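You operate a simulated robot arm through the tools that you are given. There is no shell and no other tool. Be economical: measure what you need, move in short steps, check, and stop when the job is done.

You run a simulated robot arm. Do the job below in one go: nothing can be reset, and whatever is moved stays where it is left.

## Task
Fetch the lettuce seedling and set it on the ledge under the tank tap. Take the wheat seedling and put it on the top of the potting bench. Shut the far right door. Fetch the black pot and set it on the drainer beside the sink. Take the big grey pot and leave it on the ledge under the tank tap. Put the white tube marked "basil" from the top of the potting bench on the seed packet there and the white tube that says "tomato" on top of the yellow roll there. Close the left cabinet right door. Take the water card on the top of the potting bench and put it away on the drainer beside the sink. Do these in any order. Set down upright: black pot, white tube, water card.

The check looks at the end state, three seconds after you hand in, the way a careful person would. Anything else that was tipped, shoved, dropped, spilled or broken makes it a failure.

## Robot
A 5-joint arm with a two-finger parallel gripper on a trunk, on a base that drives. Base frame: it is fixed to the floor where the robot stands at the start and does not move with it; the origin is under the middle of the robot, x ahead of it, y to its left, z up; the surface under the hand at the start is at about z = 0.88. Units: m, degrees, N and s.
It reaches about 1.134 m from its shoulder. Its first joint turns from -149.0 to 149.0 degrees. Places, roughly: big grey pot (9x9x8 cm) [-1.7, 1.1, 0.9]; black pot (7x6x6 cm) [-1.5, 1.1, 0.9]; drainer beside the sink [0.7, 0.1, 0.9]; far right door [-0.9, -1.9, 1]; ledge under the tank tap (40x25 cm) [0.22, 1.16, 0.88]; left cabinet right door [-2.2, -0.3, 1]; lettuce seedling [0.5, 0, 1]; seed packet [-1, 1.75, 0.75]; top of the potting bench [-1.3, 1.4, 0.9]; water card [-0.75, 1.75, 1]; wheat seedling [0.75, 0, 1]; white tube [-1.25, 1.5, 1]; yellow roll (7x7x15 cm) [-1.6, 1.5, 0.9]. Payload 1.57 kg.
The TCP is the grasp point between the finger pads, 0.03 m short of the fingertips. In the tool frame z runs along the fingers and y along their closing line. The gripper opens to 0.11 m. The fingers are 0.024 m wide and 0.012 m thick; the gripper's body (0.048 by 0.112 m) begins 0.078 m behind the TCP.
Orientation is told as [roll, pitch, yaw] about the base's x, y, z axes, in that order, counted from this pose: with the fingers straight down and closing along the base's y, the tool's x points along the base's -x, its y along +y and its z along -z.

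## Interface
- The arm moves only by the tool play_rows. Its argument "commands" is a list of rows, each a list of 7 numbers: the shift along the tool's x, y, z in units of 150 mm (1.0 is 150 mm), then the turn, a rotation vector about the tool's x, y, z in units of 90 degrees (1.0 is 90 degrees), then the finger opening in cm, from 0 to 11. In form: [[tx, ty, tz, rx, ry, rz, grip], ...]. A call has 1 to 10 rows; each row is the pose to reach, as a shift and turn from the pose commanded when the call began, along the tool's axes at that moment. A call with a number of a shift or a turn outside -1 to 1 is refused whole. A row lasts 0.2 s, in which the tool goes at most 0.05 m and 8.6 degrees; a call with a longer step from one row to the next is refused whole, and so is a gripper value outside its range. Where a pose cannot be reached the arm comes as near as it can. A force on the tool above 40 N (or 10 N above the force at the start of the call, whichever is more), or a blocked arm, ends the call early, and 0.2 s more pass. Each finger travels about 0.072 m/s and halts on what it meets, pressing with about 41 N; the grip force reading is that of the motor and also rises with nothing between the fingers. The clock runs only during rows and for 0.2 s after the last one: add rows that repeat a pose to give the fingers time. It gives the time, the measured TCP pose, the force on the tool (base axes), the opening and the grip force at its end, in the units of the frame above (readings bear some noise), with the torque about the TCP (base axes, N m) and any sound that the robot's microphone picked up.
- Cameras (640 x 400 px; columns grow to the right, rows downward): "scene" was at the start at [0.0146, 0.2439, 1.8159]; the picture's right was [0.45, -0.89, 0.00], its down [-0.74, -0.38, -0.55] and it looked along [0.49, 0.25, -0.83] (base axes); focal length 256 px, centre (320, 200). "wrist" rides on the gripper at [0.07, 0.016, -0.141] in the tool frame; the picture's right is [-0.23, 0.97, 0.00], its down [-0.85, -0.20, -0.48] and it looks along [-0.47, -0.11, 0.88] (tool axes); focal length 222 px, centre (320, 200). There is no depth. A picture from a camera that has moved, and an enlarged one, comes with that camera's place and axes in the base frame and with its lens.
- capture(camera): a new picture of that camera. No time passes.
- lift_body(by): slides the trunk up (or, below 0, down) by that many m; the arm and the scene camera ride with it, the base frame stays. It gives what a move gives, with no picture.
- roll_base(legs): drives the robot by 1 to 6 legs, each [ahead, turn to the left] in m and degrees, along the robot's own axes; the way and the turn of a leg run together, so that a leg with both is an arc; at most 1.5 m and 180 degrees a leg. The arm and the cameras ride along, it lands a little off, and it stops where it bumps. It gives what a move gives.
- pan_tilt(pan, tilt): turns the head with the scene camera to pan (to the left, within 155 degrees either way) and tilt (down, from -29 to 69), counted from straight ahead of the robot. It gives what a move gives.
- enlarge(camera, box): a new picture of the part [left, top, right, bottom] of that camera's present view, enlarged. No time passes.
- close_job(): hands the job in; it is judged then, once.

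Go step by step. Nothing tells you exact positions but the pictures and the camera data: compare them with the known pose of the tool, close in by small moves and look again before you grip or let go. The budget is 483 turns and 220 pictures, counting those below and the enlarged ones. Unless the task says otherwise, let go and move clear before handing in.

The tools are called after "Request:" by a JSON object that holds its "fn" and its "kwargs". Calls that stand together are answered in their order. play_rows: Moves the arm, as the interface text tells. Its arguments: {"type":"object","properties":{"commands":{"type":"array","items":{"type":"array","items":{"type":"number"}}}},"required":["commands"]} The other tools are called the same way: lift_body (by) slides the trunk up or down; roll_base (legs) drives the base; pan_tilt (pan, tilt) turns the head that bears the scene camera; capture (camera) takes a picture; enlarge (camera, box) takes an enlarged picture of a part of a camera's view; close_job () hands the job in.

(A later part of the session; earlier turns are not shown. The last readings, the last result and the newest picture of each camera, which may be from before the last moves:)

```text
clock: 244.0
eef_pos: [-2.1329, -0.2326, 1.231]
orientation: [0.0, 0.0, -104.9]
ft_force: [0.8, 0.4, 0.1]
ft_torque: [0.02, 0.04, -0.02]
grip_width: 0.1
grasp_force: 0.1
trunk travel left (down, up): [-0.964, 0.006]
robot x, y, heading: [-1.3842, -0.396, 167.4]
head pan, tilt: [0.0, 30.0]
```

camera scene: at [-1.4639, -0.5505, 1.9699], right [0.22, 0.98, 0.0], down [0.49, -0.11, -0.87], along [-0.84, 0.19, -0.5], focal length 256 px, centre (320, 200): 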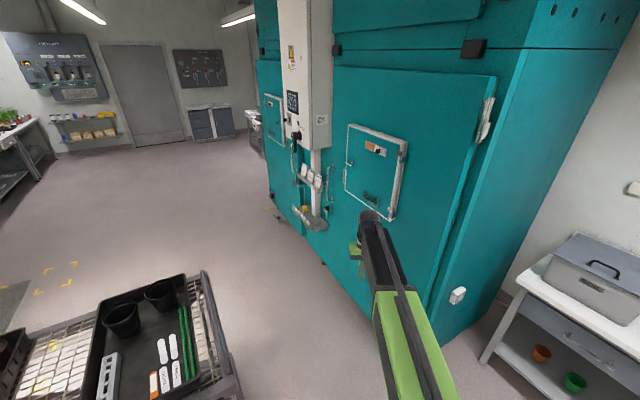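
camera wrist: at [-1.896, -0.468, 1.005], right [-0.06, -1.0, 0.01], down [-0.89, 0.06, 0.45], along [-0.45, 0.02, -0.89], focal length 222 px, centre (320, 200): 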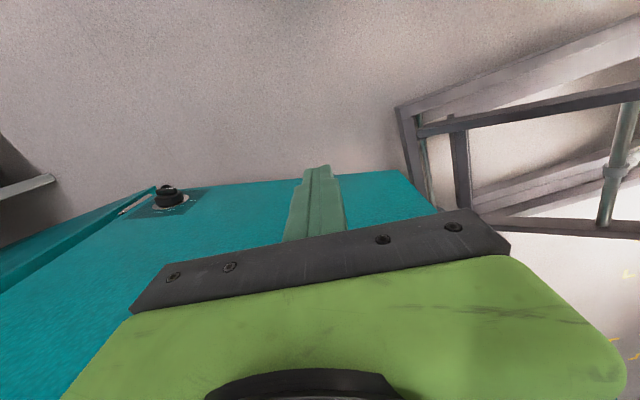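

I'd rather grip the pots from left/right with the hand leaning back away from the hopper, so I'll rotate back and drive to the bench to look.

Request:
{"fn": "play_rows", "kwargs": {"commands": [[0, 0, 0, 0, 0, 0.095, 10], [0, 0, 0, 0, 0, 0.19, 10], [0, 0, 0, 0, 0, 0.285, 10], [0, 0, 0, 0, 0, 0.38, 10], [0, 0, 0, 0, 0, 0.475, 10], [0, 0, 0, 0, 0, 0.57, 10], [0, 0, 0, 0, 0, 0.665, 10], [0, 0, 0, 0, 0, 0.76, 10], [0, 0, 0, 0, 0, 0.855, 10], [0, 0, 0, 0, 0, 0.95, 10]]}}

Request:
{"fn": "roll_base", "kwargs": {"legs": [[0, -87], [0.62, 0], [0, 27]]}}

Request:
{"fn": "pan_tilt", "kwargs": {"pan": 0, "tilt": 50}}

Request:
{"fn": "capture", "kwargs": {"camera": "scene"}}

Request:
{"fn": "capture", "kwargs": {"camera": "wrist"}}

```text
clock: 246.2
eef_pos: [-2.133, -0.2326, 1.2319]
orientation: [0.0, 0.0, 169.3]
ft_force: [-0.5, -0.6, -0.6]
ft_torque: [0.0, 0.01, -0.02]
grip_width: 0.1001
grasp_force: 0.1
trunk travel left (down, up): [-0.964, 0.006]
robot x, y, heading: [-1.3813, -0.3922, 167.5]
head pan, tilt: [0.0, 30.0]
```

```text
clock: 254.7
eef_pos: [-1.5027, 0.9484, 1.23]
orientation: [0.0, 0.1, 108.8]
ft_force: [1.4, 0.7, 0.1]
ft_torque: [-0.02, 0.01, 0.0]
grip_width: 0.1
grasp_force: 0.1
trunk travel left (down, up): [-0.964, 0.006]
robot x, y, heading: [-1.285, 0.211, 105.8]
head pan, tilt: [0.0, 30.0]
```

```text
clock: 255.6
eef_pos: [-1.5015, 0.9474, 1.2318]
orientation: [0.0, 0.0, 108.8]
ft_force: [0.1, -0.3, 1.4]
ft_torque: [-0.03, -0.02, -0.03]
grip_width: 0.1001
grasp_force: 0.1
trunk travel left (down, up): [-0.964, 0.006]
robot x, y, heading: [-1.2836, 0.2069, 105.9]
head pan, tilt: [0.0, 50.0]
```

```text
127 pictures are left
camera scene: at [-1.4574, 0.1942, 1.9404], right [0.96, 0.28, 0.0], down [0.21, -0.74, -0.64], along [-0.18, 0.62, -0.77], focal length 256 px, centre (320, 200)
```

scene: 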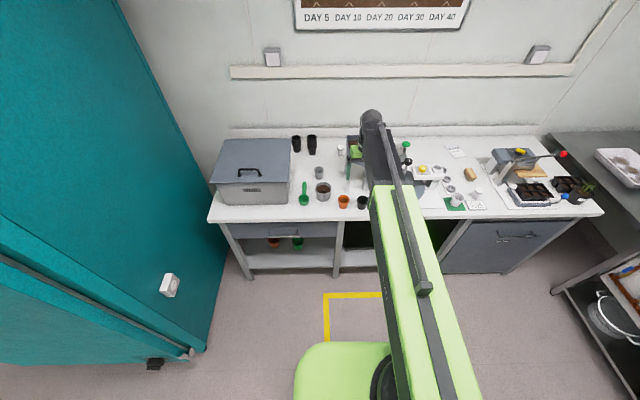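

```text
126 pictures are left
camera wrist: at [-1.4952, 0.8753, 1.3727], right [-1.0, -0.1, 0.0], down [-0.09, 0.87, 0.48], along [-0.05, 0.48, -0.88], focal length 222 px, centre (320, 200)
```

wrist: 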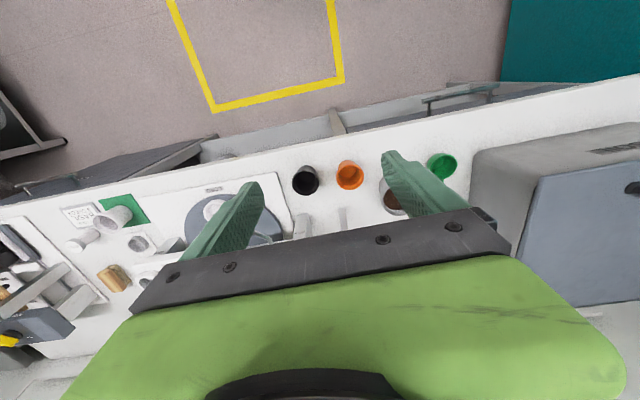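

Request:
{"fn": "enlarge", "kwargs": {"camera": "scene", "box": [280, 120, 440, 220]}}

Request:
{"fn": "enlarge", "kwargs": {"camera": "wrist", "box": [240, 130, 480, 240]}}

```text
4.00 times, centred on (360, 170) of scene
camera zoom: at [-1.4574, 0.1942, 1.9404], right [0.96, 0.28, 0.0], down [0.21, -0.74, -0.64], along [-0.18, 0.62, -0.77], focal length 1024 px, centre (160, 320)
```

zoom: 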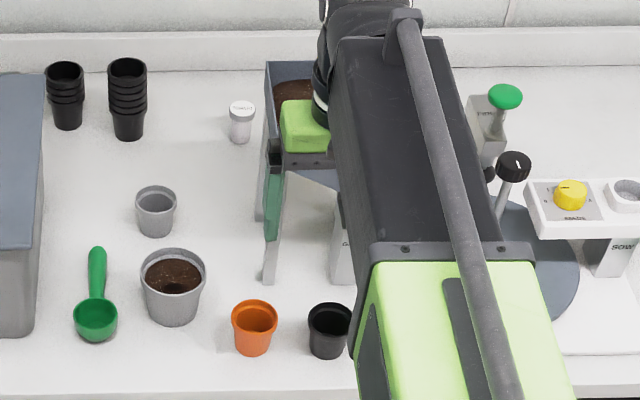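

```text
2.67 times, centred on (360, 185) of wrist
camera zoom: at [-1.4952, 0.8753, 1.3727], right [-1.0, -0.1, 0.0], down [-0.09, 0.87, 0.48], along [-0.05, 0.48, -0.88], focal length 592 px, centre (213, 240)
```

zoom: 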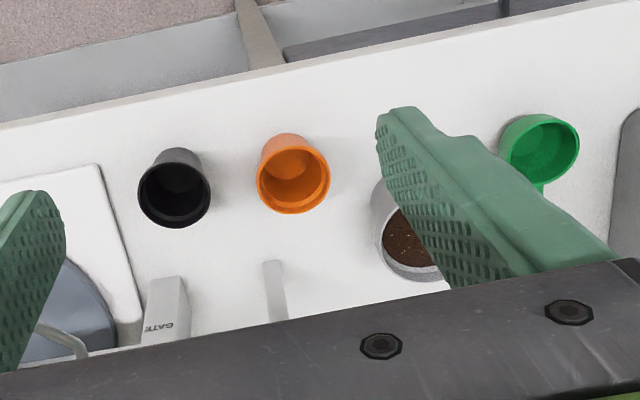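

Positions: black pot (-1.484, 1.08), big grey pot (-1.694, 1.07). I'll fetch the grey pot first with fingers on a diagonal to clear the scoop and the orange pot.

Request:
{"fn": "roll_base", "kwargs": {"legs": [[0, 9.5], [0.183, 0]]}}

Request:
{"fn": "play_rows", "kwargs": {"commands": [[0, 0, 0, 0, 0, -0.095, 10], [0, 0, 0, 0, 0, -0.19, 10.5], [0, 0, 0, 0, 0, -0.285, 11], [0, 0, 0, 0, 0, -0.374, 11]]}}

Request:
{"fn": "capture", "kwargs": {"camera": "wrist"}}

Request:
{"fn": "enlarge", "kwargs": {"camera": "scene", "box": [220, 90, 420, 230]}}

```text
clock: 257.7
eef_pos: [-1.7016, 1.0651, 1.2315]
orientation: [0.0, 0.1, 118.4]
ft_force: [0.8, 0.7, 0.4]
ft_torque: [-0.06, 0.01, -0.03]
grip_width: 0.0999
grasp_force: 0.0
trunk travel left (down, up): [-0.964, 0.006]
robot x, y, heading: [-1.3622, 0.3764, 115.1]
head pan, tilt: [0.0, 50.0]
```

```text
clock: 258.7
eef_pos: [-1.6997, 1.0637, 1.2317]
orientation: [0.1, 0.0, 152.2]
ft_force: [0.3, -0.4, 0.7]
ft_torque: [-0.01, -0.02, 0.02]
grip_width: 0.11
grasp_force: 0.1
trunk travel left (down, up): [-0.964, 0.006]
robot x, y, heading: [-1.3615, 0.3754, 115.7]
head pan, tilt: [0.0, 50.0]
```

```text
123 pictures are left
camera wrist: at [-1.6473, 1.0163, 1.3729], right [-0.65, -0.76, 0.0], down [-0.66, 0.57, 0.48], along [-0.36, 0.31, -0.88], focal length 222 px, centre (320, 200)
```

wrist: 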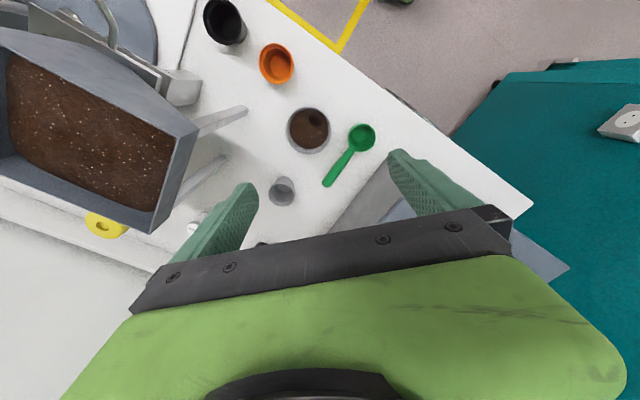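

```text
2.86 times, centred on (320, 160) of scene
camera zoom: at [-1.5304, 0.3303, 1.9404], right [0.9, 0.43, 0.0], down [0.33, -0.69, -0.64], along [-0.28, 0.58, -0.77], focal length 732 px, centre (320, 314)
```

zoom: 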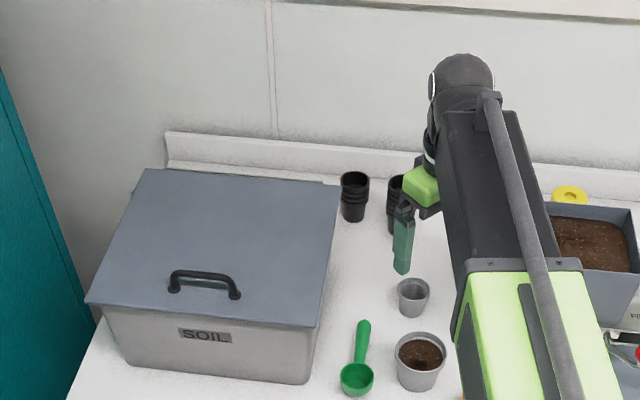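

Request:
{"fn": "play_rows", "kwargs": {"commands": [[-0.035, -0.05, 0, 0, 0, -0.07, 11], [-0.07, -0.106, 0, 0, 0, -0.15, 11], [-0.07, -0.106, 0, 0, 0, -0.15, 11]]}}

Request:
{"fn": "lift_body", "kwargs": {"by": -0.2}}

Request:
{"fn": "capture", "kwargs": {"camera": "wrist"}}

```text
clock: 259.5
eef_pos: [-1.7026, 1.0825, 1.2313]
orientation: [0.0, 0.1, 165.7]
ft_force: [-1.2, 0.3, -0.1]
ft_torque: [0.01, 0.01, -0.01]
grip_width: 0.1104
grasp_force: 0.0
trunk travel left (down, up): [-0.964, 0.006]
robot x, y, heading: [-1.3607, 0.3753, 115.1]
head pan, tilt: [0.0, 50.0]
```

```text
clock: 261.7
eef_pos: [-1.7028, 1.0844, 1.0315]
orientation: [0.1, 0.0, 165.5]
ft_force: [0.1, 0.3, -0.2]
ft_torque: [-0.02, -0.02, -0.02]
grip_width: 0.1101
grasp_force: 0.1
trunk travel left (down, up): [-0.764, 0.206]
robot x, y, heading: [-1.3629, 0.3743, 115.2]
head pan, tilt: [0.0, 50.0]
```

```text
121 pictures are left
camera wrist: at [-1.6396, 1.0494, 1.173], right [-0.46, -0.89, 0.0], down [-0.78, 0.41, 0.48], along [-0.42, 0.22, -0.88], focal length 222 px, centre (320, 200)
```

wrist: 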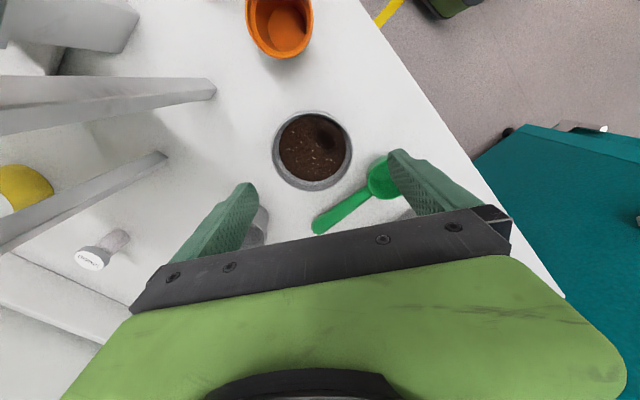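

Request:
{"fn": "play_rows", "kwargs": {"commands": [[0.035, -0.03, 0, 0, 0, 0, 11], [0.035, -0.03, 0, 0, 0, 0, 11]]}}

Request:
{"fn": "lift_body", "kwargs": {"by": -0.06}}

Request:
{"fn": "capture", "kwargs": {"camera": "wrist"}}

```text
clock: 262.3
eef_pos: [-1.6958, 1.0867, 1.0315]
orientation: [0.0, 0.0, 165.6]
ft_force: [0.3, -0.4, 0.2]
ft_torque: [-0.01, 0.01, 0.02]
grip_width: 0.1103
grasp_force: 0.0
trunk travel left (down, up): [-0.764, 0.206]
robot x, y, heading: [-1.3644, 0.3764, 115.3]
head pan, tilt: [0.0, 50.0]
```

```text
clock: 263.3
eef_pos: [-1.6961, 1.088, 0.9715]
orientation: [0.0, 0.0, 165.5]
ft_force: [-1.1, -0.6, 0.4]
ft_torque: [-0.01, 0.0, 0.0]
grip_width: 0.1099
grasp_force: 0.1
trunk travel left (down, up): [-0.704, 0.266]
robot x, y, heading: [-1.3647, 0.3716, 115.2]
head pan, tilt: [0.0, 50.0]
```

```text
120 pictures are left
camera wrist: at [-1.6333, 1.0524, 1.113], right [-0.46, -0.89, 0.0], down [-0.78, 0.41, 0.48], along [-0.42, 0.22, -0.88], focal length 222 px, centre (320, 200)
```

wrist: 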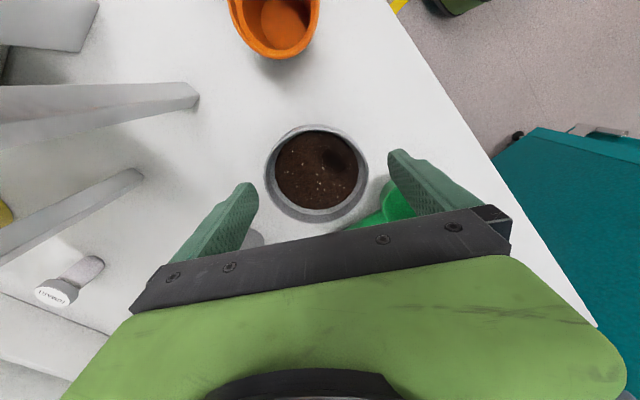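

Request:
{"fn": "lift_body", "kwargs": {"by": -0.053}}

Request:
{"fn": "play_rows", "kwargs": {"commands": [[0, 0, 0, 0, 0, 0, 9.5], [0, 0, 0, 0, 0, 0, 8], [0, 0, 0, 0, 0, 0, 7], [0, 0, 0, 0, 0, 0, 7], [0, 0, 0, 0, 0, 0, 7]]}}

Request:
{"fn": "capture", "kwargs": {"camera": "wrist"}}

Request:
{"fn": "lift_body", "kwargs": {"by": 0.25}}

Request:
{"fn": "capture", "kwargs": {"camera": "wrist"}}

```text
clock: 264.2
eef_pos: [-1.6966, 1.0855, 0.9186]
orientation: [-0.1, 0.0, 165.6]
ft_force: [-0.7, -0.7, -0.8]
ft_torque: [0.01, 0.01, 0.0]
grip_width: 0.1102
grasp_force: 0.1
trunk travel left (down, up): [-0.651, 0.319]
robot x, y, heading: [-1.3628, 0.3753, 115.3]
head pan, tilt: [0.0, 50.0]
```

```text
clock: 265.4
eef_pos: [-1.6962, 1.0869, 0.9175]
orientation: [0.1, 0.0, 165.6]
ft_force: [0.5, -0.2, 0.3]
ft_torque: [-0.05, 0.02, 0.01]
grip_width: 0.086
grasp_force: 40.8
trunk travel left (down, up): [-0.651, 0.319]
robot x, y, heading: [-1.364, 0.3763, 115.5]
head pan, tilt: [0.0, 50.0]
```

```text
119 pictures are left
camera wrist: at [-1.6334, 1.0524, 1.06], right [-0.46, -0.89, 0.0], down [-0.78, 0.41, 0.48], along [-0.42, 0.22, -0.88], focal length 222 px, centre (320, 200)
```

wrist: 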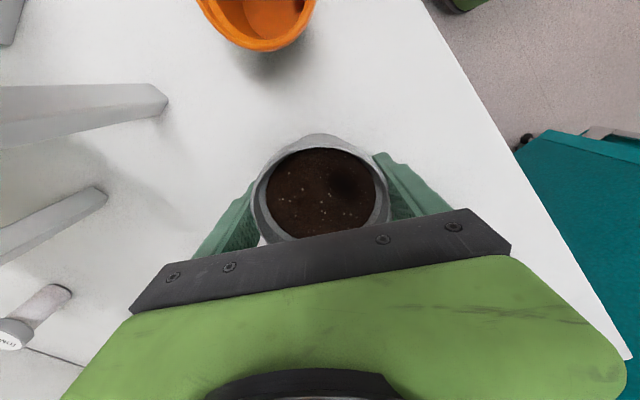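

```text
clock: 268.0
eef_pos: [-1.696, 1.0869, 1.1679]
orientation: [0.0, 0.0, 165.6]
ft_force: [-0.2, -0.1, -2.7]
ft_torque: [-0.04, -0.02, 0.0]
grip_width: 0.0861
grasp_force: 41.0
trunk travel left (down, up): [-0.901, 0.069]
robot x, y, heading: [-1.3656, 0.3765, 115.1]
head pan, tilt: [0.0, 50.0]
```

```text
118 pictures are left
camera wrist: at [-1.6335, 1.0527, 1.3097], right [-0.46, -0.89, 0.0], down [-0.78, 0.41, 0.48], along [-0.42, 0.22, -0.88], focal length 222 px, centre (320, 200)
```

wrist: 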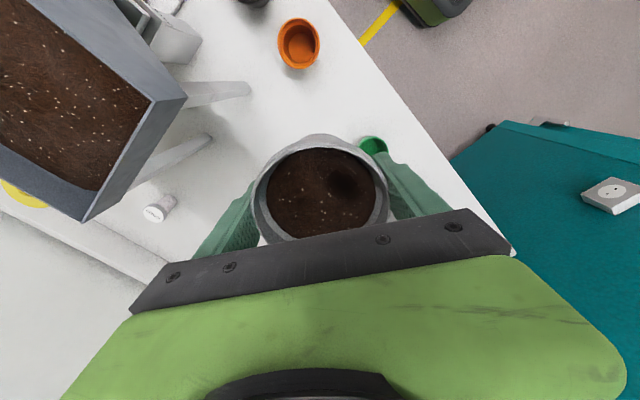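

Grey pot held. I'll raise, back off, and go to the ledge's left part (away from the tap spout at about (0.2, 1.12, z 1.11)).

Request:
{"fn": "lift_body", "kwargs": {"by": 0.065}}

Request:
{"fn": "roll_base", "kwargs": {"legs": [[-0.35, 0], [0, -73.5]]}}

Request:
{"fn": "play_rows", "kwargs": {"commands": [[0, 0, 0, 0, 0, 0.095, 7], [0, 0, 0, 0, 0, 0.19, 7], [0, 0, 0, 0, 0, 0.285, 7], [0, 0, 0, 0, 0, 0.38, 7], [0, 0, 0, 0, 0, 0.475, 7], [0, 0, 0, 0, 0, 0.56, 7]]}}

```text
clock: 269.1
eef_pos: [-1.6973, 1.0866, 1.233]
orientation: [0.0, -0.1, 165.5]
ft_force: [-0.1, 1.3, -2.5]
ft_torque: [0.01, -0.01, -0.02]
grip_width: 0.0858
grasp_force: 40.7
trunk travel left (down, up): [-0.966, 0.004]
robot x, y, heading: [-1.3646, 0.3754, 115.3]
head pan, tilt: [0.0, 50.0]
```

```text
clock: 274.5
eef_pos: [-0.622, 0.5766, 1.2304]
orientation: [0.2, 0.0, 91.8]
ft_force: [0.5, -0.1, -3.4]
ft_torque: [0.0, 0.11, 0.02]
grip_width: 0.0856
grasp_force: 41.2
trunk travel left (down, up): [-0.966, 0.004]
robot x, y, heading: [-1.2058, 0.0473, 41.9]
head pan, tilt: [0.0, 50.0]
```

```text
clock: 275.9
eef_pos: [-0.6252, 0.5778, 1.2335]
orientation: [-0.1, 0.0, 41.4]
ft_force: [-0.1, 0.1, -3.1]
ft_torque: [-0.03, 0.0, 0.04]
grip_width: 0.0854
grasp_force: 40.9
trunk travel left (down, up): [-0.966, 0.004]
robot x, y, heading: [-1.2074, 0.0497, 41.8]
head pan, tilt: [0.0, 50.0]
```

Request:
{"fn": "roll_base", "kwargs": {"legs": [[0, -0.8], [0.9, 0]]}}

Request:
{"fn": "pan_tilt", "kwargs": {"pan": 0, "tilt": 45}}

Request:
{"fn": "capture", "kwargs": {"camera": "scene"}}

Request:
{"fn": "capture", "kwargs": {"camera": "wrist"}}

```text
clock: 280.9
eef_pos: [0.058, 1.1532, 1.2329]
orientation: [0.1, 0.0, 40.3]
ft_force: [-0.2, 0.4, -2.4]
ft_torque: [-0.01, 0.03, -0.03]
grip_width: 0.0852
grasp_force: 41.0
trunk travel left (down, up): [-0.966, 0.004]
robot x, y, heading: [-0.5348, 0.6373, 40.8]
head pan, tilt: [0.0, 50.0]
```

```text
clock: 281.6
eef_pos: [0.059, 1.1524, 1.2331]
orientation: [-0.1, 0.0, 40.4]
ft_force: [0.7, -0.2, -3.3]
ft_torque: [-0.01, -0.02, -0.01]
grip_width: 0.0853
grasp_force: 41.0
trunk travel left (down, up): [-0.966, 0.004]
robot x, y, heading: [-0.5364, 0.6369, 41.1]
head pan, tilt: [0.0, 45.0]
```

```text
117 pictures are left
camera scene: at [-0.6159, 0.7864, 1.9493], right [0.65, -0.76, 0.0], down [-0.54, -0.46, -0.71], along [0.54, 0.46, -0.71], focal length 256 px, centre (320, 200)
```

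scene: 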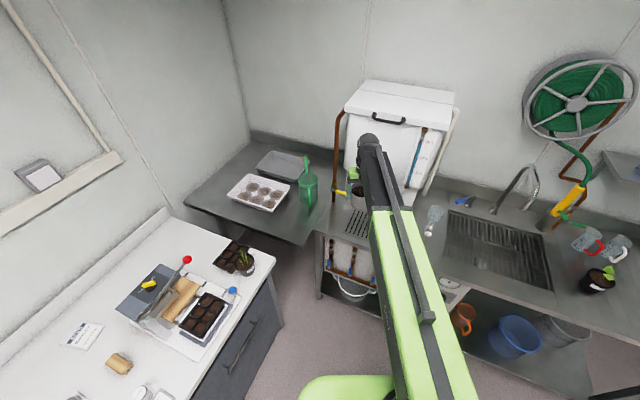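

```text
116 pictures are left
camera wrist: at [-0.0067, 1.1189, 1.3749], right [-0.46, 0.89, 0.0], down [0.78, 0.4, 0.48], along [0.43, 0.22, -0.88], focal length 222 px, centre (320, 200)
```

wrist: 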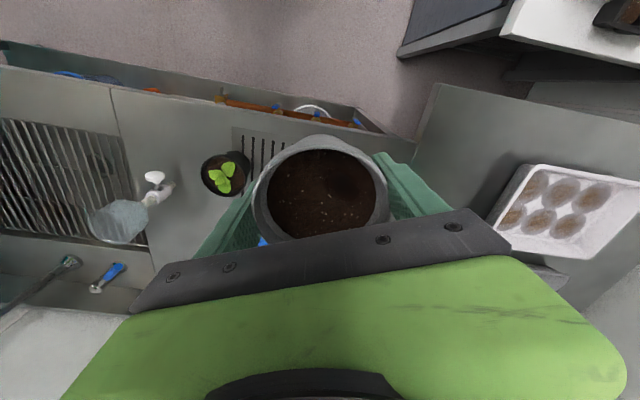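

Request:
{"fn": "roll_base", "kwargs": {"legs": [[0.13, 0]]}}

Request:
{"fn": "enlarge", "kwargs": {"camera": "scene", "box": [270, 80, 470, 260]}}

Request:
{"fn": "capture", "kwargs": {"camera": "wrist"}}

```text
clock: 282.9
eef_pos: [0.157, 1.2397, 1.2316]
orientation: [-0.1, 0.1, 40.5]
ft_force: [0.2, 0.1, -3.0]
ft_torque: [0.01, 0.01, 0.01]
grip_width: 0.0848
grasp_force: 41.0
trunk travel left (down, up): [-0.966, 0.004]
robot x, y, heading: [-0.4325, 0.7171, 40.7]
head pan, tilt: [0.0, 45.0]
```

```text
2.22 times, centred on (370, 170) of scene
camera zoom: at [-0.5149, 0.8736, 1.9492], right [0.65, -0.76, 0.0], down [-0.54, -0.46, -0.71], along [0.53, 0.46, -0.71], focal length 569 px, centre (209, 267)
```

zoom: 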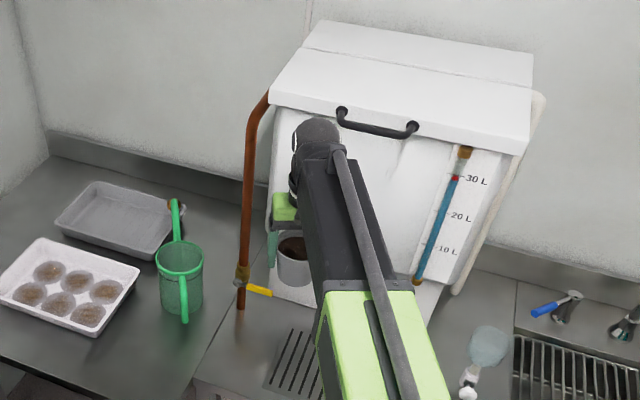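

```text
114 pictures are left
camera wrist: at [0.0934, 1.2054, 1.3733], right [-0.46, 0.89, 0.0], down [0.78, 0.4, 0.48], along [0.42, 0.22, -0.88], focal length 222 px, centre (320, 200)
```

wrist: 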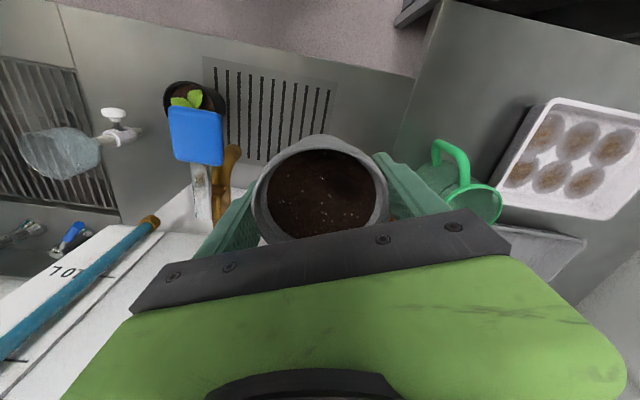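

Request:
{"fn": "play_rows", "kwargs": {"commands": [[0.05, 0.06, 0, 0, 0, 0, 7], [0.09, 0.12, 0, 0, 0, 0, 7], [0.09, 0.12, 0, 0, 0, 0, 7]]}}

Request:
{"fn": "lift_body", "kwargs": {"by": -0.13}}

Request:
{"fn": "capture", "kwargs": {"camera": "wrist"}}

Request:
{"fn": "enlarge", "kwargs": {"camera": "scene", "box": [270, 80, 470, 260]}}

```text
clock: 283.7
eef_pos: [0.1327, 1.2429, 1.2319]
orientation: [0.0, 0.0, 40.4]
ft_force: [-0.1, -0.1, -3.3]
ft_torque: [-0.02, 0.02, 0.04]
grip_width: 0.085
grasp_force: 40.2
trunk travel left (down, up): [-0.966, 0.004]
robot x, y, heading: [-0.4366, 0.7163, 40.7]
head pan, tilt: [0.0, 45.0]
```

```text
clock: 285.3
eef_pos: [0.1331, 1.2422, 1.1039]
orientation: [-0.1, 0.0, 40.4]
ft_force: [0.4, 0.3, -3.3]
ft_torque: [-0.02, -0.02, 0.01]
grip_width: 0.0852
grasp_force: 40.7
trunk travel left (down, up): [-0.836, 0.134]
robot x, y, heading: [-0.4353, 0.7184, 41.1]
head pan, tilt: [0.0, 45.0]
```

```text
113 pictures are left
camera wrist: at [0.0697, 1.2087, 1.2448], right [-0.46, 0.89, 0.0], down [0.78, 0.4, 0.48], along [0.43, 0.22, -0.88], focal length 222 px, centre (320, 200)
```

wrist: 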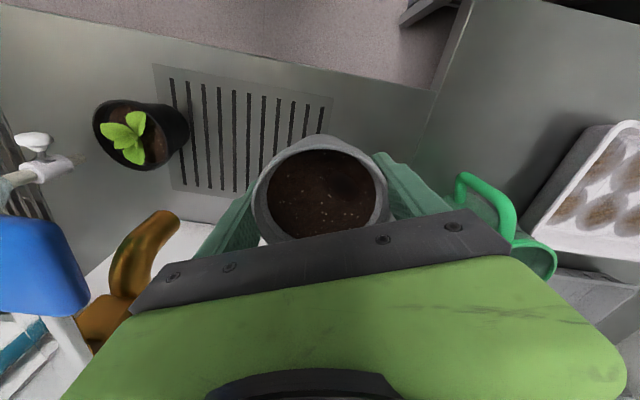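

```text
2.22 times, centred on (370, 170) of scene
camera zoom: at [-0.5178, 0.871, 1.8193], right [0.65, -0.76, 0.0], down [-0.54, -0.46, -0.71], along [0.54, 0.46, -0.71], focal length 569 px, centre (209, 267)
```

zoom: 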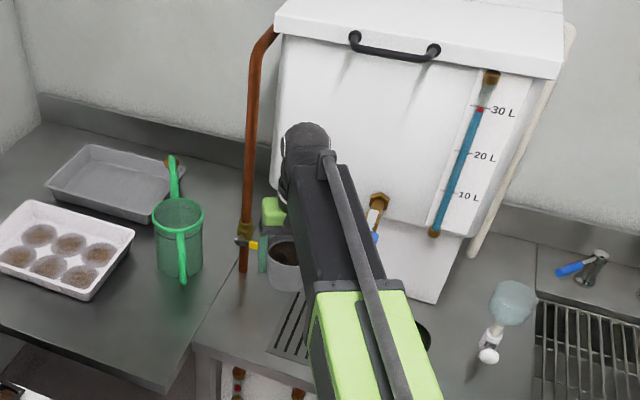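

Request:
{"fn": "lift_body", "kwargs": {"by": -0.1}}

Request:
{"fn": "lift_body", "kwargs": {"by": -0.045}}

Request:
{"fn": "capture", "kwargs": {"camera": "wrist"}}

Request:
{"fn": "lift_body", "kwargs": {"by": -0.008}}

```text
clock: 286.6
eef_pos: [0.134, 1.2424, 1.0044]
orientation: [-0.1, -0.1, 40.4]
ft_force: [-0.2, 0.4, -1.5]
ft_torque: [0.0, 0.0, 0.0]
grip_width: 0.0849
grasp_force: 40.9
trunk travel left (down, up): [-0.736, 0.234]
robot x, y, heading: [-0.4337, 0.7214, 40.9]
head pan, tilt: [0.0, 45.0]
```

```text
clock: 287.5
eef_pos: [0.1341, 1.2415, 0.9575]
orientation: [-0.1, 0.0, 40.4]
ft_force: [0.2, 0.0, -2.3]
ft_torque: [-0.03, 0.03, 0.02]
grip_width: 0.0849
grasp_force: 41.0
trunk travel left (down, up): [-0.691, 0.279]
robot x, y, heading: [-0.4378, 0.7199, 40.7]
head pan, tilt: [0.0, 45.0]
```

```text
111 pictures are left
camera wrist: at [0.0697, 1.2086, 1.0998], right [-0.46, 0.89, 0.0], down [0.78, 0.4, 0.48], along [0.43, 0.22, -0.88], focal length 222 px, centre (320, 200)
```

wrist: 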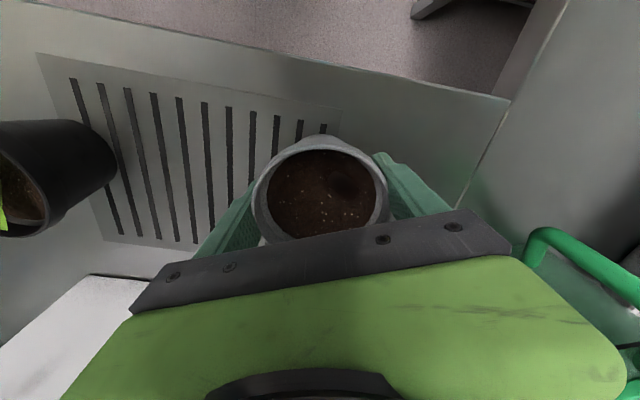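

```text
clock: 288.1
eef_pos: [0.1331, 1.242, 0.95]
orientation: [0.0, 0.0, 40.4]
ft_force: [1.3, 0.0, -3.5]
ft_torque: [-0.02, 0.01, 0.01]
grip_width: 0.0852
grasp_force: 41.0
trunk travel left (down, up): [-0.683, 0.287]
robot x, y, heading: [-0.434, 0.7203, 40.8]
head pan, tilt: [0.0, 45.0]
```

Request:
{"fn": "lift_body", "kwargs": {"by": -0.005}}

Request:
{"fn": "lift_body", "kwargs": {"by": -0.004}}

Request:
{"fn": "lift_body", "kwargs": {"by": -0.004}}

```text
clock: 288.6
eef_pos: [0.1345, 1.243, 0.9448]
orientation: [-0.1, 0.1, 40.3]
ft_force: [0.6, -0.3, -2.3]
ft_torque: [-0.04, 0.01, 0.02]
grip_width: 0.0848
grasp_force: 40.9
trunk travel left (down, up): [-0.678, 0.292]
robot x, y, heading: [-0.4342, 0.7222, 40.8]
head pan, tilt: [0.0, 45.0]
```

```text
clock: 289.1
eef_pos: [0.1335, 1.241, 0.9415]
orientation: [0.0, 0.0, 40.3]
ft_force: [-0.1, 0.0, -2.4]
ft_torque: [0.0, 0.05, -0.02]
grip_width: 0.0849
grasp_force: 40.8
trunk travel left (down, up): [-0.674, 0.296]
robot x, y, heading: [-0.4297, 0.7161, 40.8]
head pan, tilt: [0.0, 45.0]
```

```text
clock: 289.6
eef_pos: [0.1344, 1.2417, 0.938]
orientation: [-0.1, -0.1, 40.4]
ft_force: [4.0, 3.4, 19.3]
ft_torque: [-0.2, 0.11, -0.03]
grip_width: 0.0851
grasp_force: 40.8
trunk travel left (down, up): [-0.67, 0.3]
robot x, y, heading: [-0.4327, 0.72, 40.9]
head pan, tilt: [0.0, 45.0]
```

Contact. Ease up and release.

Request:
{"fn": "lift_body", "kwargs": {"by": 0.003}}

Request:
{"fn": "play_rows", "kwargs": {"commands": [[0, 0, 0, 0, 0, 0, 9], [0, 0, 0, 0, 0, 0, 10], [0, 0, 0, 0, 0, 0, 10.5], [0, 0, 0, 0, 0, 0, 10.5]]}}

Request:
{"fn": "lift_body", "kwargs": {"by": 0.15}}

Request:
{"fn": "capture", "kwargs": {"camera": "wrist"}}

```text
clock: 290.2
eef_pos: [0.1339, 1.2423, 0.9389]
orientation: [-0.1, 0.0, 40.4]
ft_force: [1.0, -0.2, -2.5]
ft_torque: [0.01, 0.0, -0.02]
grip_width: 0.0849
grasp_force: 40.8
trunk travel left (down, up): [-0.673, 0.297]
robot x, y, heading: [-0.4358, 0.7194, 40.9]
head pan, tilt: [0.0, 45.0]
```

```text
clock: 291.2
eef_pos: [0.1335, 1.2424, 0.9397]
orientation: [-0.1, 0.1, 40.4]
ft_force: [0.7, -0.5, 0.3]
ft_torque: [-0.02, -0.01, -0.01]
grip_width: 0.1051
grasp_force: 0.1
trunk travel left (down, up): [-0.673, 0.297]
robot x, y, heading: [-0.4377, 0.7195, 40.8]
head pan, tilt: [0.0, 45.0]
```

```text
clock: 292.9
eef_pos: [0.1332, 1.2424, 1.0898]
orientation: [-0.1, 0.0, 40.4]
ft_force: [-0.7, -0.2, 0.1]
ft_torque: [0.03, 0.0, 0.0]
grip_width: 0.1052
grasp_force: 0.1
trunk travel left (down, up): [-0.823, 0.147]
robot x, y, heading: [-0.4318, 0.7189, 40.9]
head pan, tilt: [0.0, 45.0]
```

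```text
110 pictures are left
camera wrist: at [0.0696, 1.2086, 1.2318], right [-0.46, 0.89, 0.0], down [0.78, 0.4, 0.48], along [0.43, 0.22, -0.88], focal length 222 px, centre (320, 200)
```

wrist: 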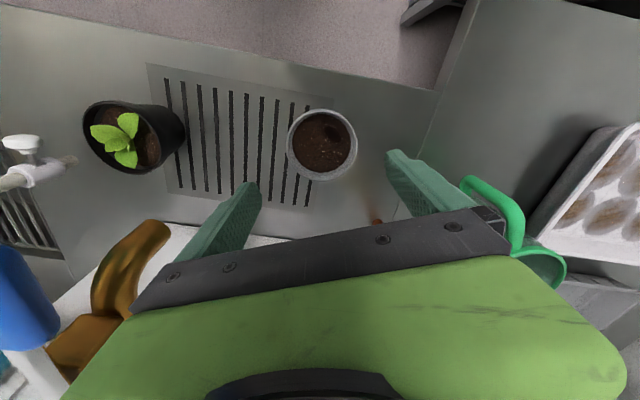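

Grey pot stands on the ledge beside the lettuce. Now back off and go for the black pot.

Request:
{"fn": "lift_body", "kwargs": {"by": 0.14}}

Request:
{"fn": "roll_base", "kwargs": {"legs": [[-0.45, 0], [0, 149], [0.49, 0], [0, -82.7]]}}

Request:
{"fn": "play_rows", "kwargs": {"commands": [[0, 0, 0, 0, 0, -0.095, 10], [0, 0, 0, 0, 0, -0.19, 9], [0, 0, 0, 0, 0, -0.285, 9], [0, 0, 0, 0, 0, -0.38, 9], [0, 0, 0, 0, 0, -0.44, 9]]}}

Request:
{"fn": "capture", "kwargs": {"camera": "wrist"}}

```text
clock: 294.6
eef_pos: [0.1337, 1.2422, 1.2306]
orientation: [-0.1, 0.1, 40.4]
ft_force: [-0.2, -0.8, -0.2]
ft_torque: [0.0, -0.02, 0.03]
grip_width: 0.105
grasp_force: 0.1
trunk travel left (down, up): [-0.963, 0.007]
robot x, y, heading: [-0.4374, 0.7169, 40.8]
head pan, tilt: [0.0, 45.0]
```

```text
clock: 309.5
eef_pos: [-1.5156, 1.0628, 1.2318]
orientation: [-0.1, -0.1, 107.4]
ft_force: [-0.4, -0.4, 0.3]
ft_torque: [0.04, 0.0, -0.02]
grip_width: 0.105
grasp_force: 0.1
trunk travel left (down, up): [-0.963, 0.007]
robot x, y, heading: [-1.2578, 0.335, 107.8]
head pan, tilt: [0.0, 45.0]
```

```text
clock: 310.7
eef_pos: [-1.5155, 1.0637, 1.23]
orientation: [-0.1, 0.0, 147.1]
ft_force: [0.5, 0.4, -0.4]
ft_torque: [0.01, 0.01, -0.02]
grip_width: 0.0899
grasp_force: 0.1
trunk travel left (down, up): [-0.963, 0.007]
robot x, y, heading: [-1.2571, 0.3362, 108.1]
head pan, tilt: [0.0, 45.0]
```

```text
109 pictures are left
camera wrist: at [-1.4676, 1.0109, 1.372], right [-0.72, -0.69, 0.0], down [-0.61, 0.63, 0.48], along [-0.33, 0.34, -0.88], focal length 222 px, centre (320, 200)
```

wrist: 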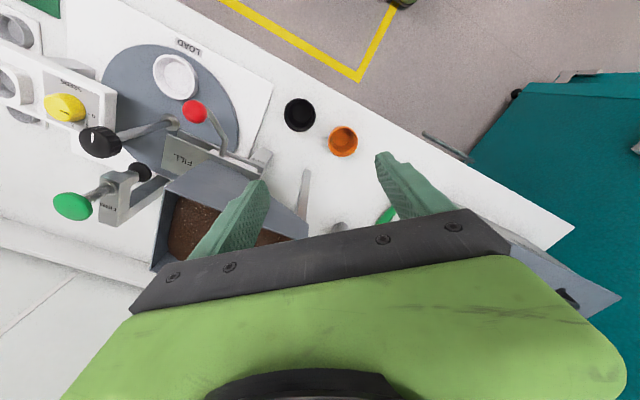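

Request:
{"fn": "play_rows", "kwargs": {"commands": [[0.07, -0.11, 0, 0, 0, 0, 9], [0.133, -0.213, 0, 0, 0, 0, 9], [0.133, -0.213, 0, 0, 0, 0, 9]]}}

Request:
{"fn": "lift_body", "kwargs": {"by": -0.2}}

Request:
{"fn": "capture", "kwargs": {"camera": "wrist"}}

Request:
{"fn": "capture", "kwargs": {"camera": "scene"}}

```text
clock: 311.5
eef_pos: [-1.4811, 1.0799, 1.2301]
orientation: [0.0, 0.0, 147.1]
ft_force: [0.3, -0.5, -0.1]
ft_torque: [-0.01, 0.0, -0.04]
grip_width: 0.09
grasp_force: 0.0
trunk travel left (down, up): [-0.963, 0.007]
robot x, y, heading: [-1.2543, 0.3352, 108.2]
head pan, tilt: [0.0, 45.0]
```

```text
clock: 313.7
eef_pos: [-1.4807, 1.0799, 1.0309]
orientation: [0.0, 0.0, 147.0]
ft_force: [-0.2, 0.6, -0.1]
ft_torque: [-0.03, -0.01, 0.03]
grip_width: 0.0901
grasp_force: 0.1
trunk travel left (down, up): [-0.763, 0.207]
robot x, y, heading: [-1.2561, 0.3348, 107.9]
head pan, tilt: [0.0, 45.0]
```

```text
108 pictures are left
camera wrist: at [-1.4328, 1.0272, 1.172], right [-0.72, -0.69, 0.0], down [-0.61, 0.63, 0.48], along [-0.33, 0.35, -0.88], focal length 222 px, centre (320, 200)
```

wrist: 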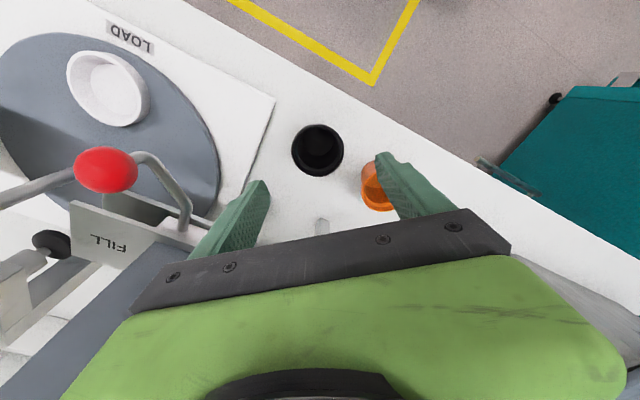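

```text
107 pictures are left
camera scene: at [-1.429, 0.3161, 1.7463], right [0.95, 0.31, 0.0], down [0.22, -0.67, -0.71], along [-0.22, 0.67, -0.71], focal length 256 px, centre (320, 200)
```

scene: 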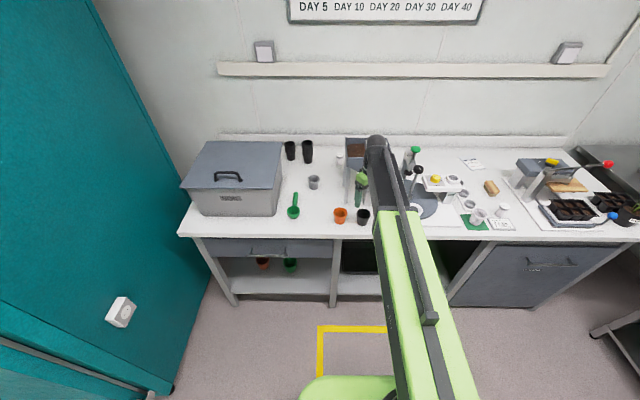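

Request:
{"fn": "lift_body", "kwargs": {"by": -0.07}}

Request:
{"fn": "capture", "kwargs": {"camera": "wrist"}}

Request:
{"fn": "lift_body", "kwargs": {"by": -0.054}}

Request:
{"fn": "capture", "kwargs": {"camera": "wrist"}}

```text
clock: 314.8
eef_pos: [-1.4819, 1.0789, 0.9608]
orientation: [0.0, 0.0, 147.0]
ft_force: [0.8, -0.8, 0.4]
ft_torque: [-0.03, 0.0, 0.0]
grip_width: 0.09
grasp_force: 0.1
trunk travel left (down, up): [-0.693, 0.277]
robot x, y, heading: [-1.2603, 0.3361, 108.3]
head pan, tilt: [0.0, 45.0]
```

```text
106 pictures are left
camera wrist: at [-1.4327, 1.0272, 1.102], right [-0.72, -0.69, 0.0], down [-0.61, 0.63, 0.48], along [-0.33, 0.35, -0.88], focal length 222 px, centre (320, 200)
```

wrist: 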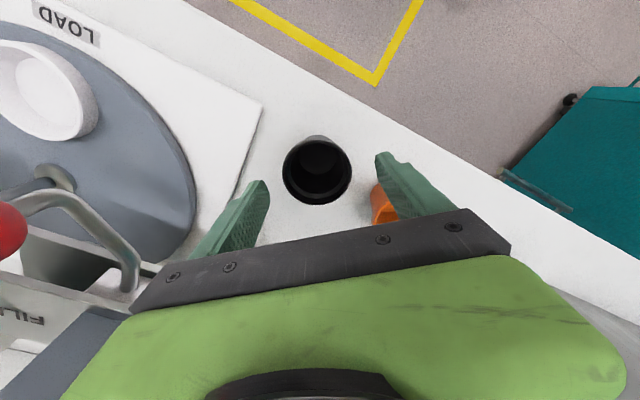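

```text
clock: 315.7
eef_pos: [-1.4819, 1.0793, 0.9059]
orientation: [0.0, 0.0, 147.0]
ft_force: [-0.6, 0.6, -0.1]
ft_torque: [0.02, -0.02, 0.01]
grip_width: 0.09
grasp_force: 0.1
trunk travel left (down, up): [-0.639, 0.331]
robot x, y, heading: [-1.2557, 0.3364, 107.8]
head pan, tilt: [0.0, 45.0]
```

```text
105 pictures are left
camera wrist: at [-1.4327, 1.0272, 1.048], right [-0.72, -0.69, 0.0], down [-0.61, 0.63, 0.48], along [-0.33, 0.35, -0.88], focal length 222 px, centre (320, 200)
```

wrist: 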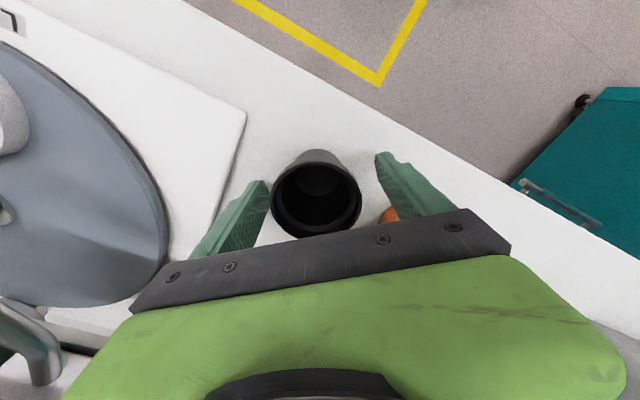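

Request:
{"fn": "play_rows", "kwargs": {"commands": [[0, 0, 0, 0, 0, 0, 8], [0, 0, 0, 0, 0, 0, 7], [0, 0, 0, 0, 0, 0, 6], [0, 0, 0, 0, 0, 0, 5.5], [0, 0, 0, 0, 0, 0, 5.5]]}}

Request:
{"fn": "lift_body", "kwargs": {"by": 0.06}}

Request:
{"fn": "capture", "kwargs": {"camera": "wrist"}}

```text
clock: 316.9
eef_pos: [-1.4821, 1.0796, 0.906]
orientation: [-0.1, 0.0, 147.0]
ft_force: [0.6, -0.1, 1.2]
ft_torque: [-0.03, 0.0, 0.0]
grip_width: 0.0585
grasp_force: 41.2
trunk travel left (down, up): [-0.639, 0.331]
robot x, y, heading: [-1.2561, 0.3374, 108.0]
head pan, tilt: [0.0, 45.0]
```

```text
clock: 317.9
eef_pos: [-1.4814, 1.0805, 0.9672]
orientation: [0.0, 0.0, 147.0]
ft_force: [-0.2, 0.6, 0.1]
ft_torque: [0.01, 0.01, 0.03]
grip_width: 0.0579
grasp_force: 41.1
trunk travel left (down, up): [-0.699, 0.271]
robot x, y, heading: [-1.2587, 0.3368, 108.2]
head pan, tilt: [0.0, 45.0]
```

```text
104 pictures are left
camera wrist: at [-1.4328, 1.0273, 1.1079], right [-0.72, -0.69, 0.0], down [-0.61, 0.63, 0.48], along [-0.33, 0.35, -0.88], focal length 222 px, centre (320, 200)
```

wrist: 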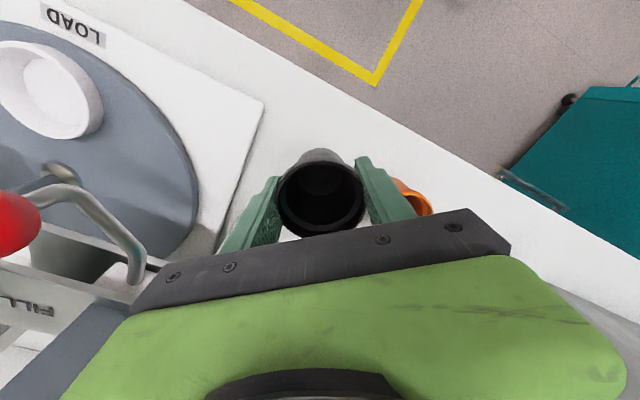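

Black pot held. Raise, back off, and carry it to the drainer.

Request:
{"fn": "lift_body", "kwargs": {"by": 0.265}}

Request:
{"fn": "roll_base", "kwargs": {"legs": [[-0.35, 0], [0, -103.7], [0.85, 0]]}}

Request:
{"fn": "capture", "kwargs": {"camera": "wrist"}}

```text
clock: 320.6
eef_pos: [-1.4813, 1.0803, 1.2323]
orientation: [0.0, 0.0, 146.9]
ft_force: [0.3, -0.6, -0.3]
ft_torque: [-0.01, -0.01, 0.0]
grip_width: 0.0577
grasp_force: 41.5
trunk travel left (down, up): [-0.964, 0.006]
robot x, y, heading: [-1.2604, 0.3358, 107.9]
head pan, tilt: [0.0, 45.0]
```

```text
clock: 331.4
eef_pos: [0.4826, 0.1225, 1.2305]
orientation: [-0.1, 0.1, 43.8]
ft_force: [-0.5, 0.5, 0.0]
ft_torque: [0.0, 0.02, 0.0]
grip_width: 0.0576
grasp_force: 40.7
trunk travel left (down, up): [-0.964, 0.006]
robot x, y, heading: [-0.2948, 0.0766, 5.1]
head pan, tilt: [0.0, 45.0]
```

```text
103 pictures are left
camera wrist: at [0.4196, 0.0861, 1.3726], right [-0.51, 0.86, 0.0], down [0.76, 0.45, 0.48], along [0.41, 0.24, -0.88], focal length 222 px, centre (320, 200)
```

wrist: 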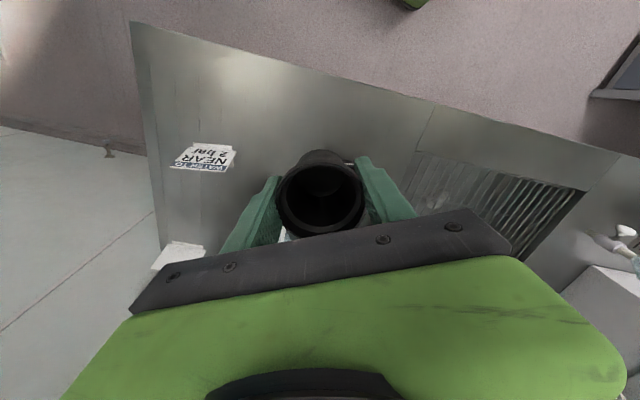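

Request:
{"fn": "roll_base", "kwargs": {"legs": [[0.12, 0]]}}

Request:
{"fn": "play_rows", "kwargs": {"commands": [[0.08, -0.1, 0, 0, 0, 0, 5.5], [0.16, -0.2, 0, 0, 0, 0, 5.5], [0.16, -0.2, 0, 0, 0, 0, 5.5]]}}

Request:
{"fn": "lift_body", "kwargs": {"by": -0.2}}

Request:
{"fn": "capture", "kwargs": {"camera": "wrist"}}

Request:
{"fn": "capture", "kwargs": {"camera": "scene"}}

```text
clock: 332.6
eef_pos: [0.6036, 0.1348, 1.2302]
orientation: [0.0, 0.1, 43.8]
ft_force: [-0.4, 1.2, 0.3]
ft_torque: [0.01, 0.04, 0.03]
grip_width: 0.0576
grasp_force: 41.4
trunk travel left (down, up): [-0.964, 0.006]
robot x, y, heading: [-0.1733, 0.0885, 5.0]
head pan, tilt: [0.0, 45.0]
```

```text
clock: 333.4
eef_pos: [0.6049, 0.094, 1.2315]
orientation: [0.0, 0.0, 43.7]
ft_force: [1.1, -0.8, -0.4]
ft_torque: [0.0, -0.02, 0.0]
grip_width: 0.0578
grasp_force: 41.0
trunk travel left (down, up): [-0.964, 0.006]
robot x, y, heading: [-0.1765, 0.0892, 5.2]
head pan, tilt: [0.0, 45.0]
```

```text
clock: 335.6
eef_pos: [0.6049, 0.0948, 1.032]
orientation: [0.0, -0.1, 43.8]
ft_force: [-0.5, -0.6, -0.7]
ft_torque: [-0.01, -0.05, -0.01]
grip_width: 0.0575
grasp_force: 41.4
trunk travel left (down, up): [-0.764, 0.206]
robot x, y, heading: [-0.1746, 0.0906, 4.9]
head pan, tilt: [0.0, 45.0]
```

```text
102 pictures are left
camera wrist: at [0.5429, 0.0575, 1.173], right [-0.51, 0.86, 0.0], down [0.76, 0.45, 0.48], along [0.41, 0.24, -0.88], focal length 222 px, centre (320, 200)
```

wrist: 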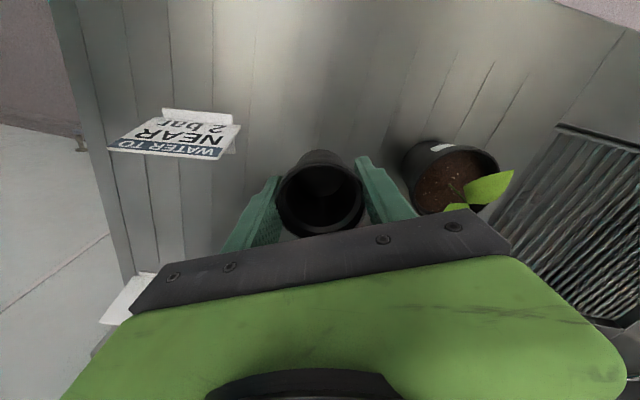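

```text
101 pictures are left
camera scene: at [-0.1524, 0.2602, 1.7473], right [0.09, -1.0, 0.0], down [-0.7, -0.06, -0.71], along [0.7, 0.06, -0.71], focal length 256 px, centre (320, 200)
```

scene: 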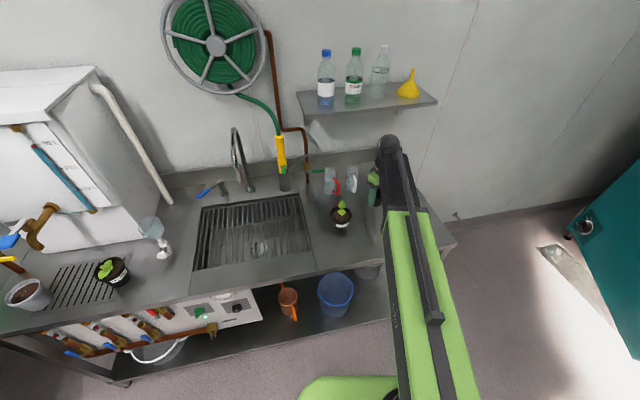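

Request:
{"fn": "play_rows", "kwargs": {"commands": [[0.07, -0.07, 0, 0, 0, 0, 5.5], [0.07, -0.07, 0, 0, 0, 0, 5.5]]}}

Request:
{"fn": "lift_body", "kwargs": {"by": -0.095}}

Request:
{"fn": "lift_body", "kwargs": {"by": -0.006}}

Request:
{"fn": "lift_body", "kwargs": {"by": -0.004}}

Request:
{"fn": "lift_body", "kwargs": {"by": -0.004}}

```text
clock: 336.2
eef_pos: [0.6057, 0.0793, 1.0303]
orientation: [0.0, 0.0, 43.8]
ft_force: [0.2, -0.2, -0.1]
ft_torque: [0.03, 0.01, -0.03]
grip_width: 0.0575
grasp_force: 40.5
trunk travel left (down, up): [-0.764, 0.206]
robot x, y, heading: [-0.178, 0.086, 5.0]
head pan, tilt: [0.0, 45.0]
```

```text
clock: 337.5
eef_pos: [0.6036, 0.0796, 0.9367]
orientation: [0.1, 0.0, 43.8]
ft_force: [-0.5, 0.0, 0.1]
ft_torque: [0.0, 0.01, 0.01]
grip_width: 0.0574
grasp_force: 41.3
trunk travel left (down, up): [-0.669, 0.301]
robot x, y, heading: [-0.1724, 0.0845, 5.0]
head pan, tilt: [0.0, 45.0]
```

```text
clock: 338.0
eef_pos: [0.6051, 0.0789, 0.9306]
orientation: [0.0, 0.1, 43.8]
ft_force: [1.2, -0.3, 0.4]
ft_torque: [0.0, 0.05, 0.0]
grip_width: 0.0572
grasp_force: 40.8
trunk travel left (down, up): [-0.663, 0.307]
robot x, y, heading: [-0.1751, 0.0923, 4.8]
head pan, tilt: [0.0, 45.0]
```

```text
clock: 338.6
eef_pos: [0.6042, 0.0793, 0.9273]
orientation: [0.0, 0.0, 43.8]
ft_force: [0.1, 0.0, 0.5]
ft_torque: [-0.01, 0.0, -0.01]
grip_width: 0.0571
grasp_force: 40.8
trunk travel left (down, up): [-0.659, 0.311]
robot x, y, heading: [-0.1758, 0.0859, 5.1]
head pan, tilt: [0.0, 45.0]
```

```text
clock: 339.1
eef_pos: [0.6038, 0.0792, 0.9245]
orientation: [-0.1, 0.0, 43.8]
ft_force: [5.0, -2.5, 27.6]
ft_torque: [0.03, -0.1, 0.03]
grip_width: 0.0571
grasp_force: 40.6
trunk travel left (down, up): [-0.655, 0.315]
robot x, y, heading: [-0.1767, 0.0907, 5.1]
head pan, tilt: [0.0, 45.0]
```

Request:
{"fn": "lift_body", "kwargs": {"by": 0.003}}

Request:
{"fn": "play_rows", "kwargs": {"commands": [[0, 0, 0, 0, 0, 0, 6.4], [0, 0, 0, 0, 0, 0, 7.2], [0, 0, 0, 0, 0, 0, 8.5], [0, 0, 0, 0, 0, 0, 9], [0, 0, 0, 0, 0, 0, 9]]}}

Request:
{"fn": "lift_body", "kwargs": {"by": 0.2}}

Request:
{"fn": "capture", "kwargs": {"camera": "wrist"}}

```text
clock: 339.6
eef_pos: [0.6058, 0.0805, 0.9248]
orientation: [0.0, 0.0, 43.8]
ft_force: [0.3, 0.0, -0.5]
ft_torque: [-0.02, -0.03, -0.01]
grip_width: 0.0568
grasp_force: 41.6
trunk travel left (down, up): [-0.658, 0.312]
robot x, y, heading: [-0.1749, 0.0881, 4.7]
head pan, tilt: [0.0, 45.0]
```

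```text
clock: 340.8
eef_pos: [0.605, 0.0798, 0.9254]
orientation: [-0.1, 0.1, 43.8]
ft_force: [0.2, 0.1, -0.3]
ft_torque: [0.05, -0.01, 0.0]
grip_width: 0.0902
grasp_force: 0.0
trunk travel left (down, up): [-0.658, 0.312]
robot x, y, heading: [-0.1766, 0.0892, 4.7]
head pan, tilt: [0.0, 45.0]
```

```text
clock: 343.0
eef_pos: [0.6039, 0.0797, 1.1247]
orientation: [0.0, 0.0, 43.8]
ft_force: [-0.1, 0.4, -0.3]
ft_torque: [-0.03, -0.01, -0.03]
grip_width: 0.0897
grasp_force: 0.0
trunk travel left (down, up): [-0.858, 0.112]
robot x, y, heading: [-0.1689, 0.0913, 5.1]
head pan, tilt: [0.0, 45.0]
```

```text
100 pictures are left
camera wrist: at [0.5427, 0.0428, 1.2669], right [-0.51, 0.86, 0.0], down [0.76, 0.45, 0.48], along [0.41, 0.24, -0.88], focal length 222 px, centre (320, 200)
```

wrist: 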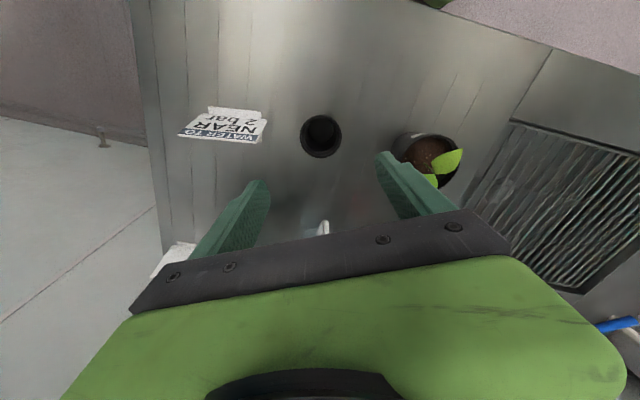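

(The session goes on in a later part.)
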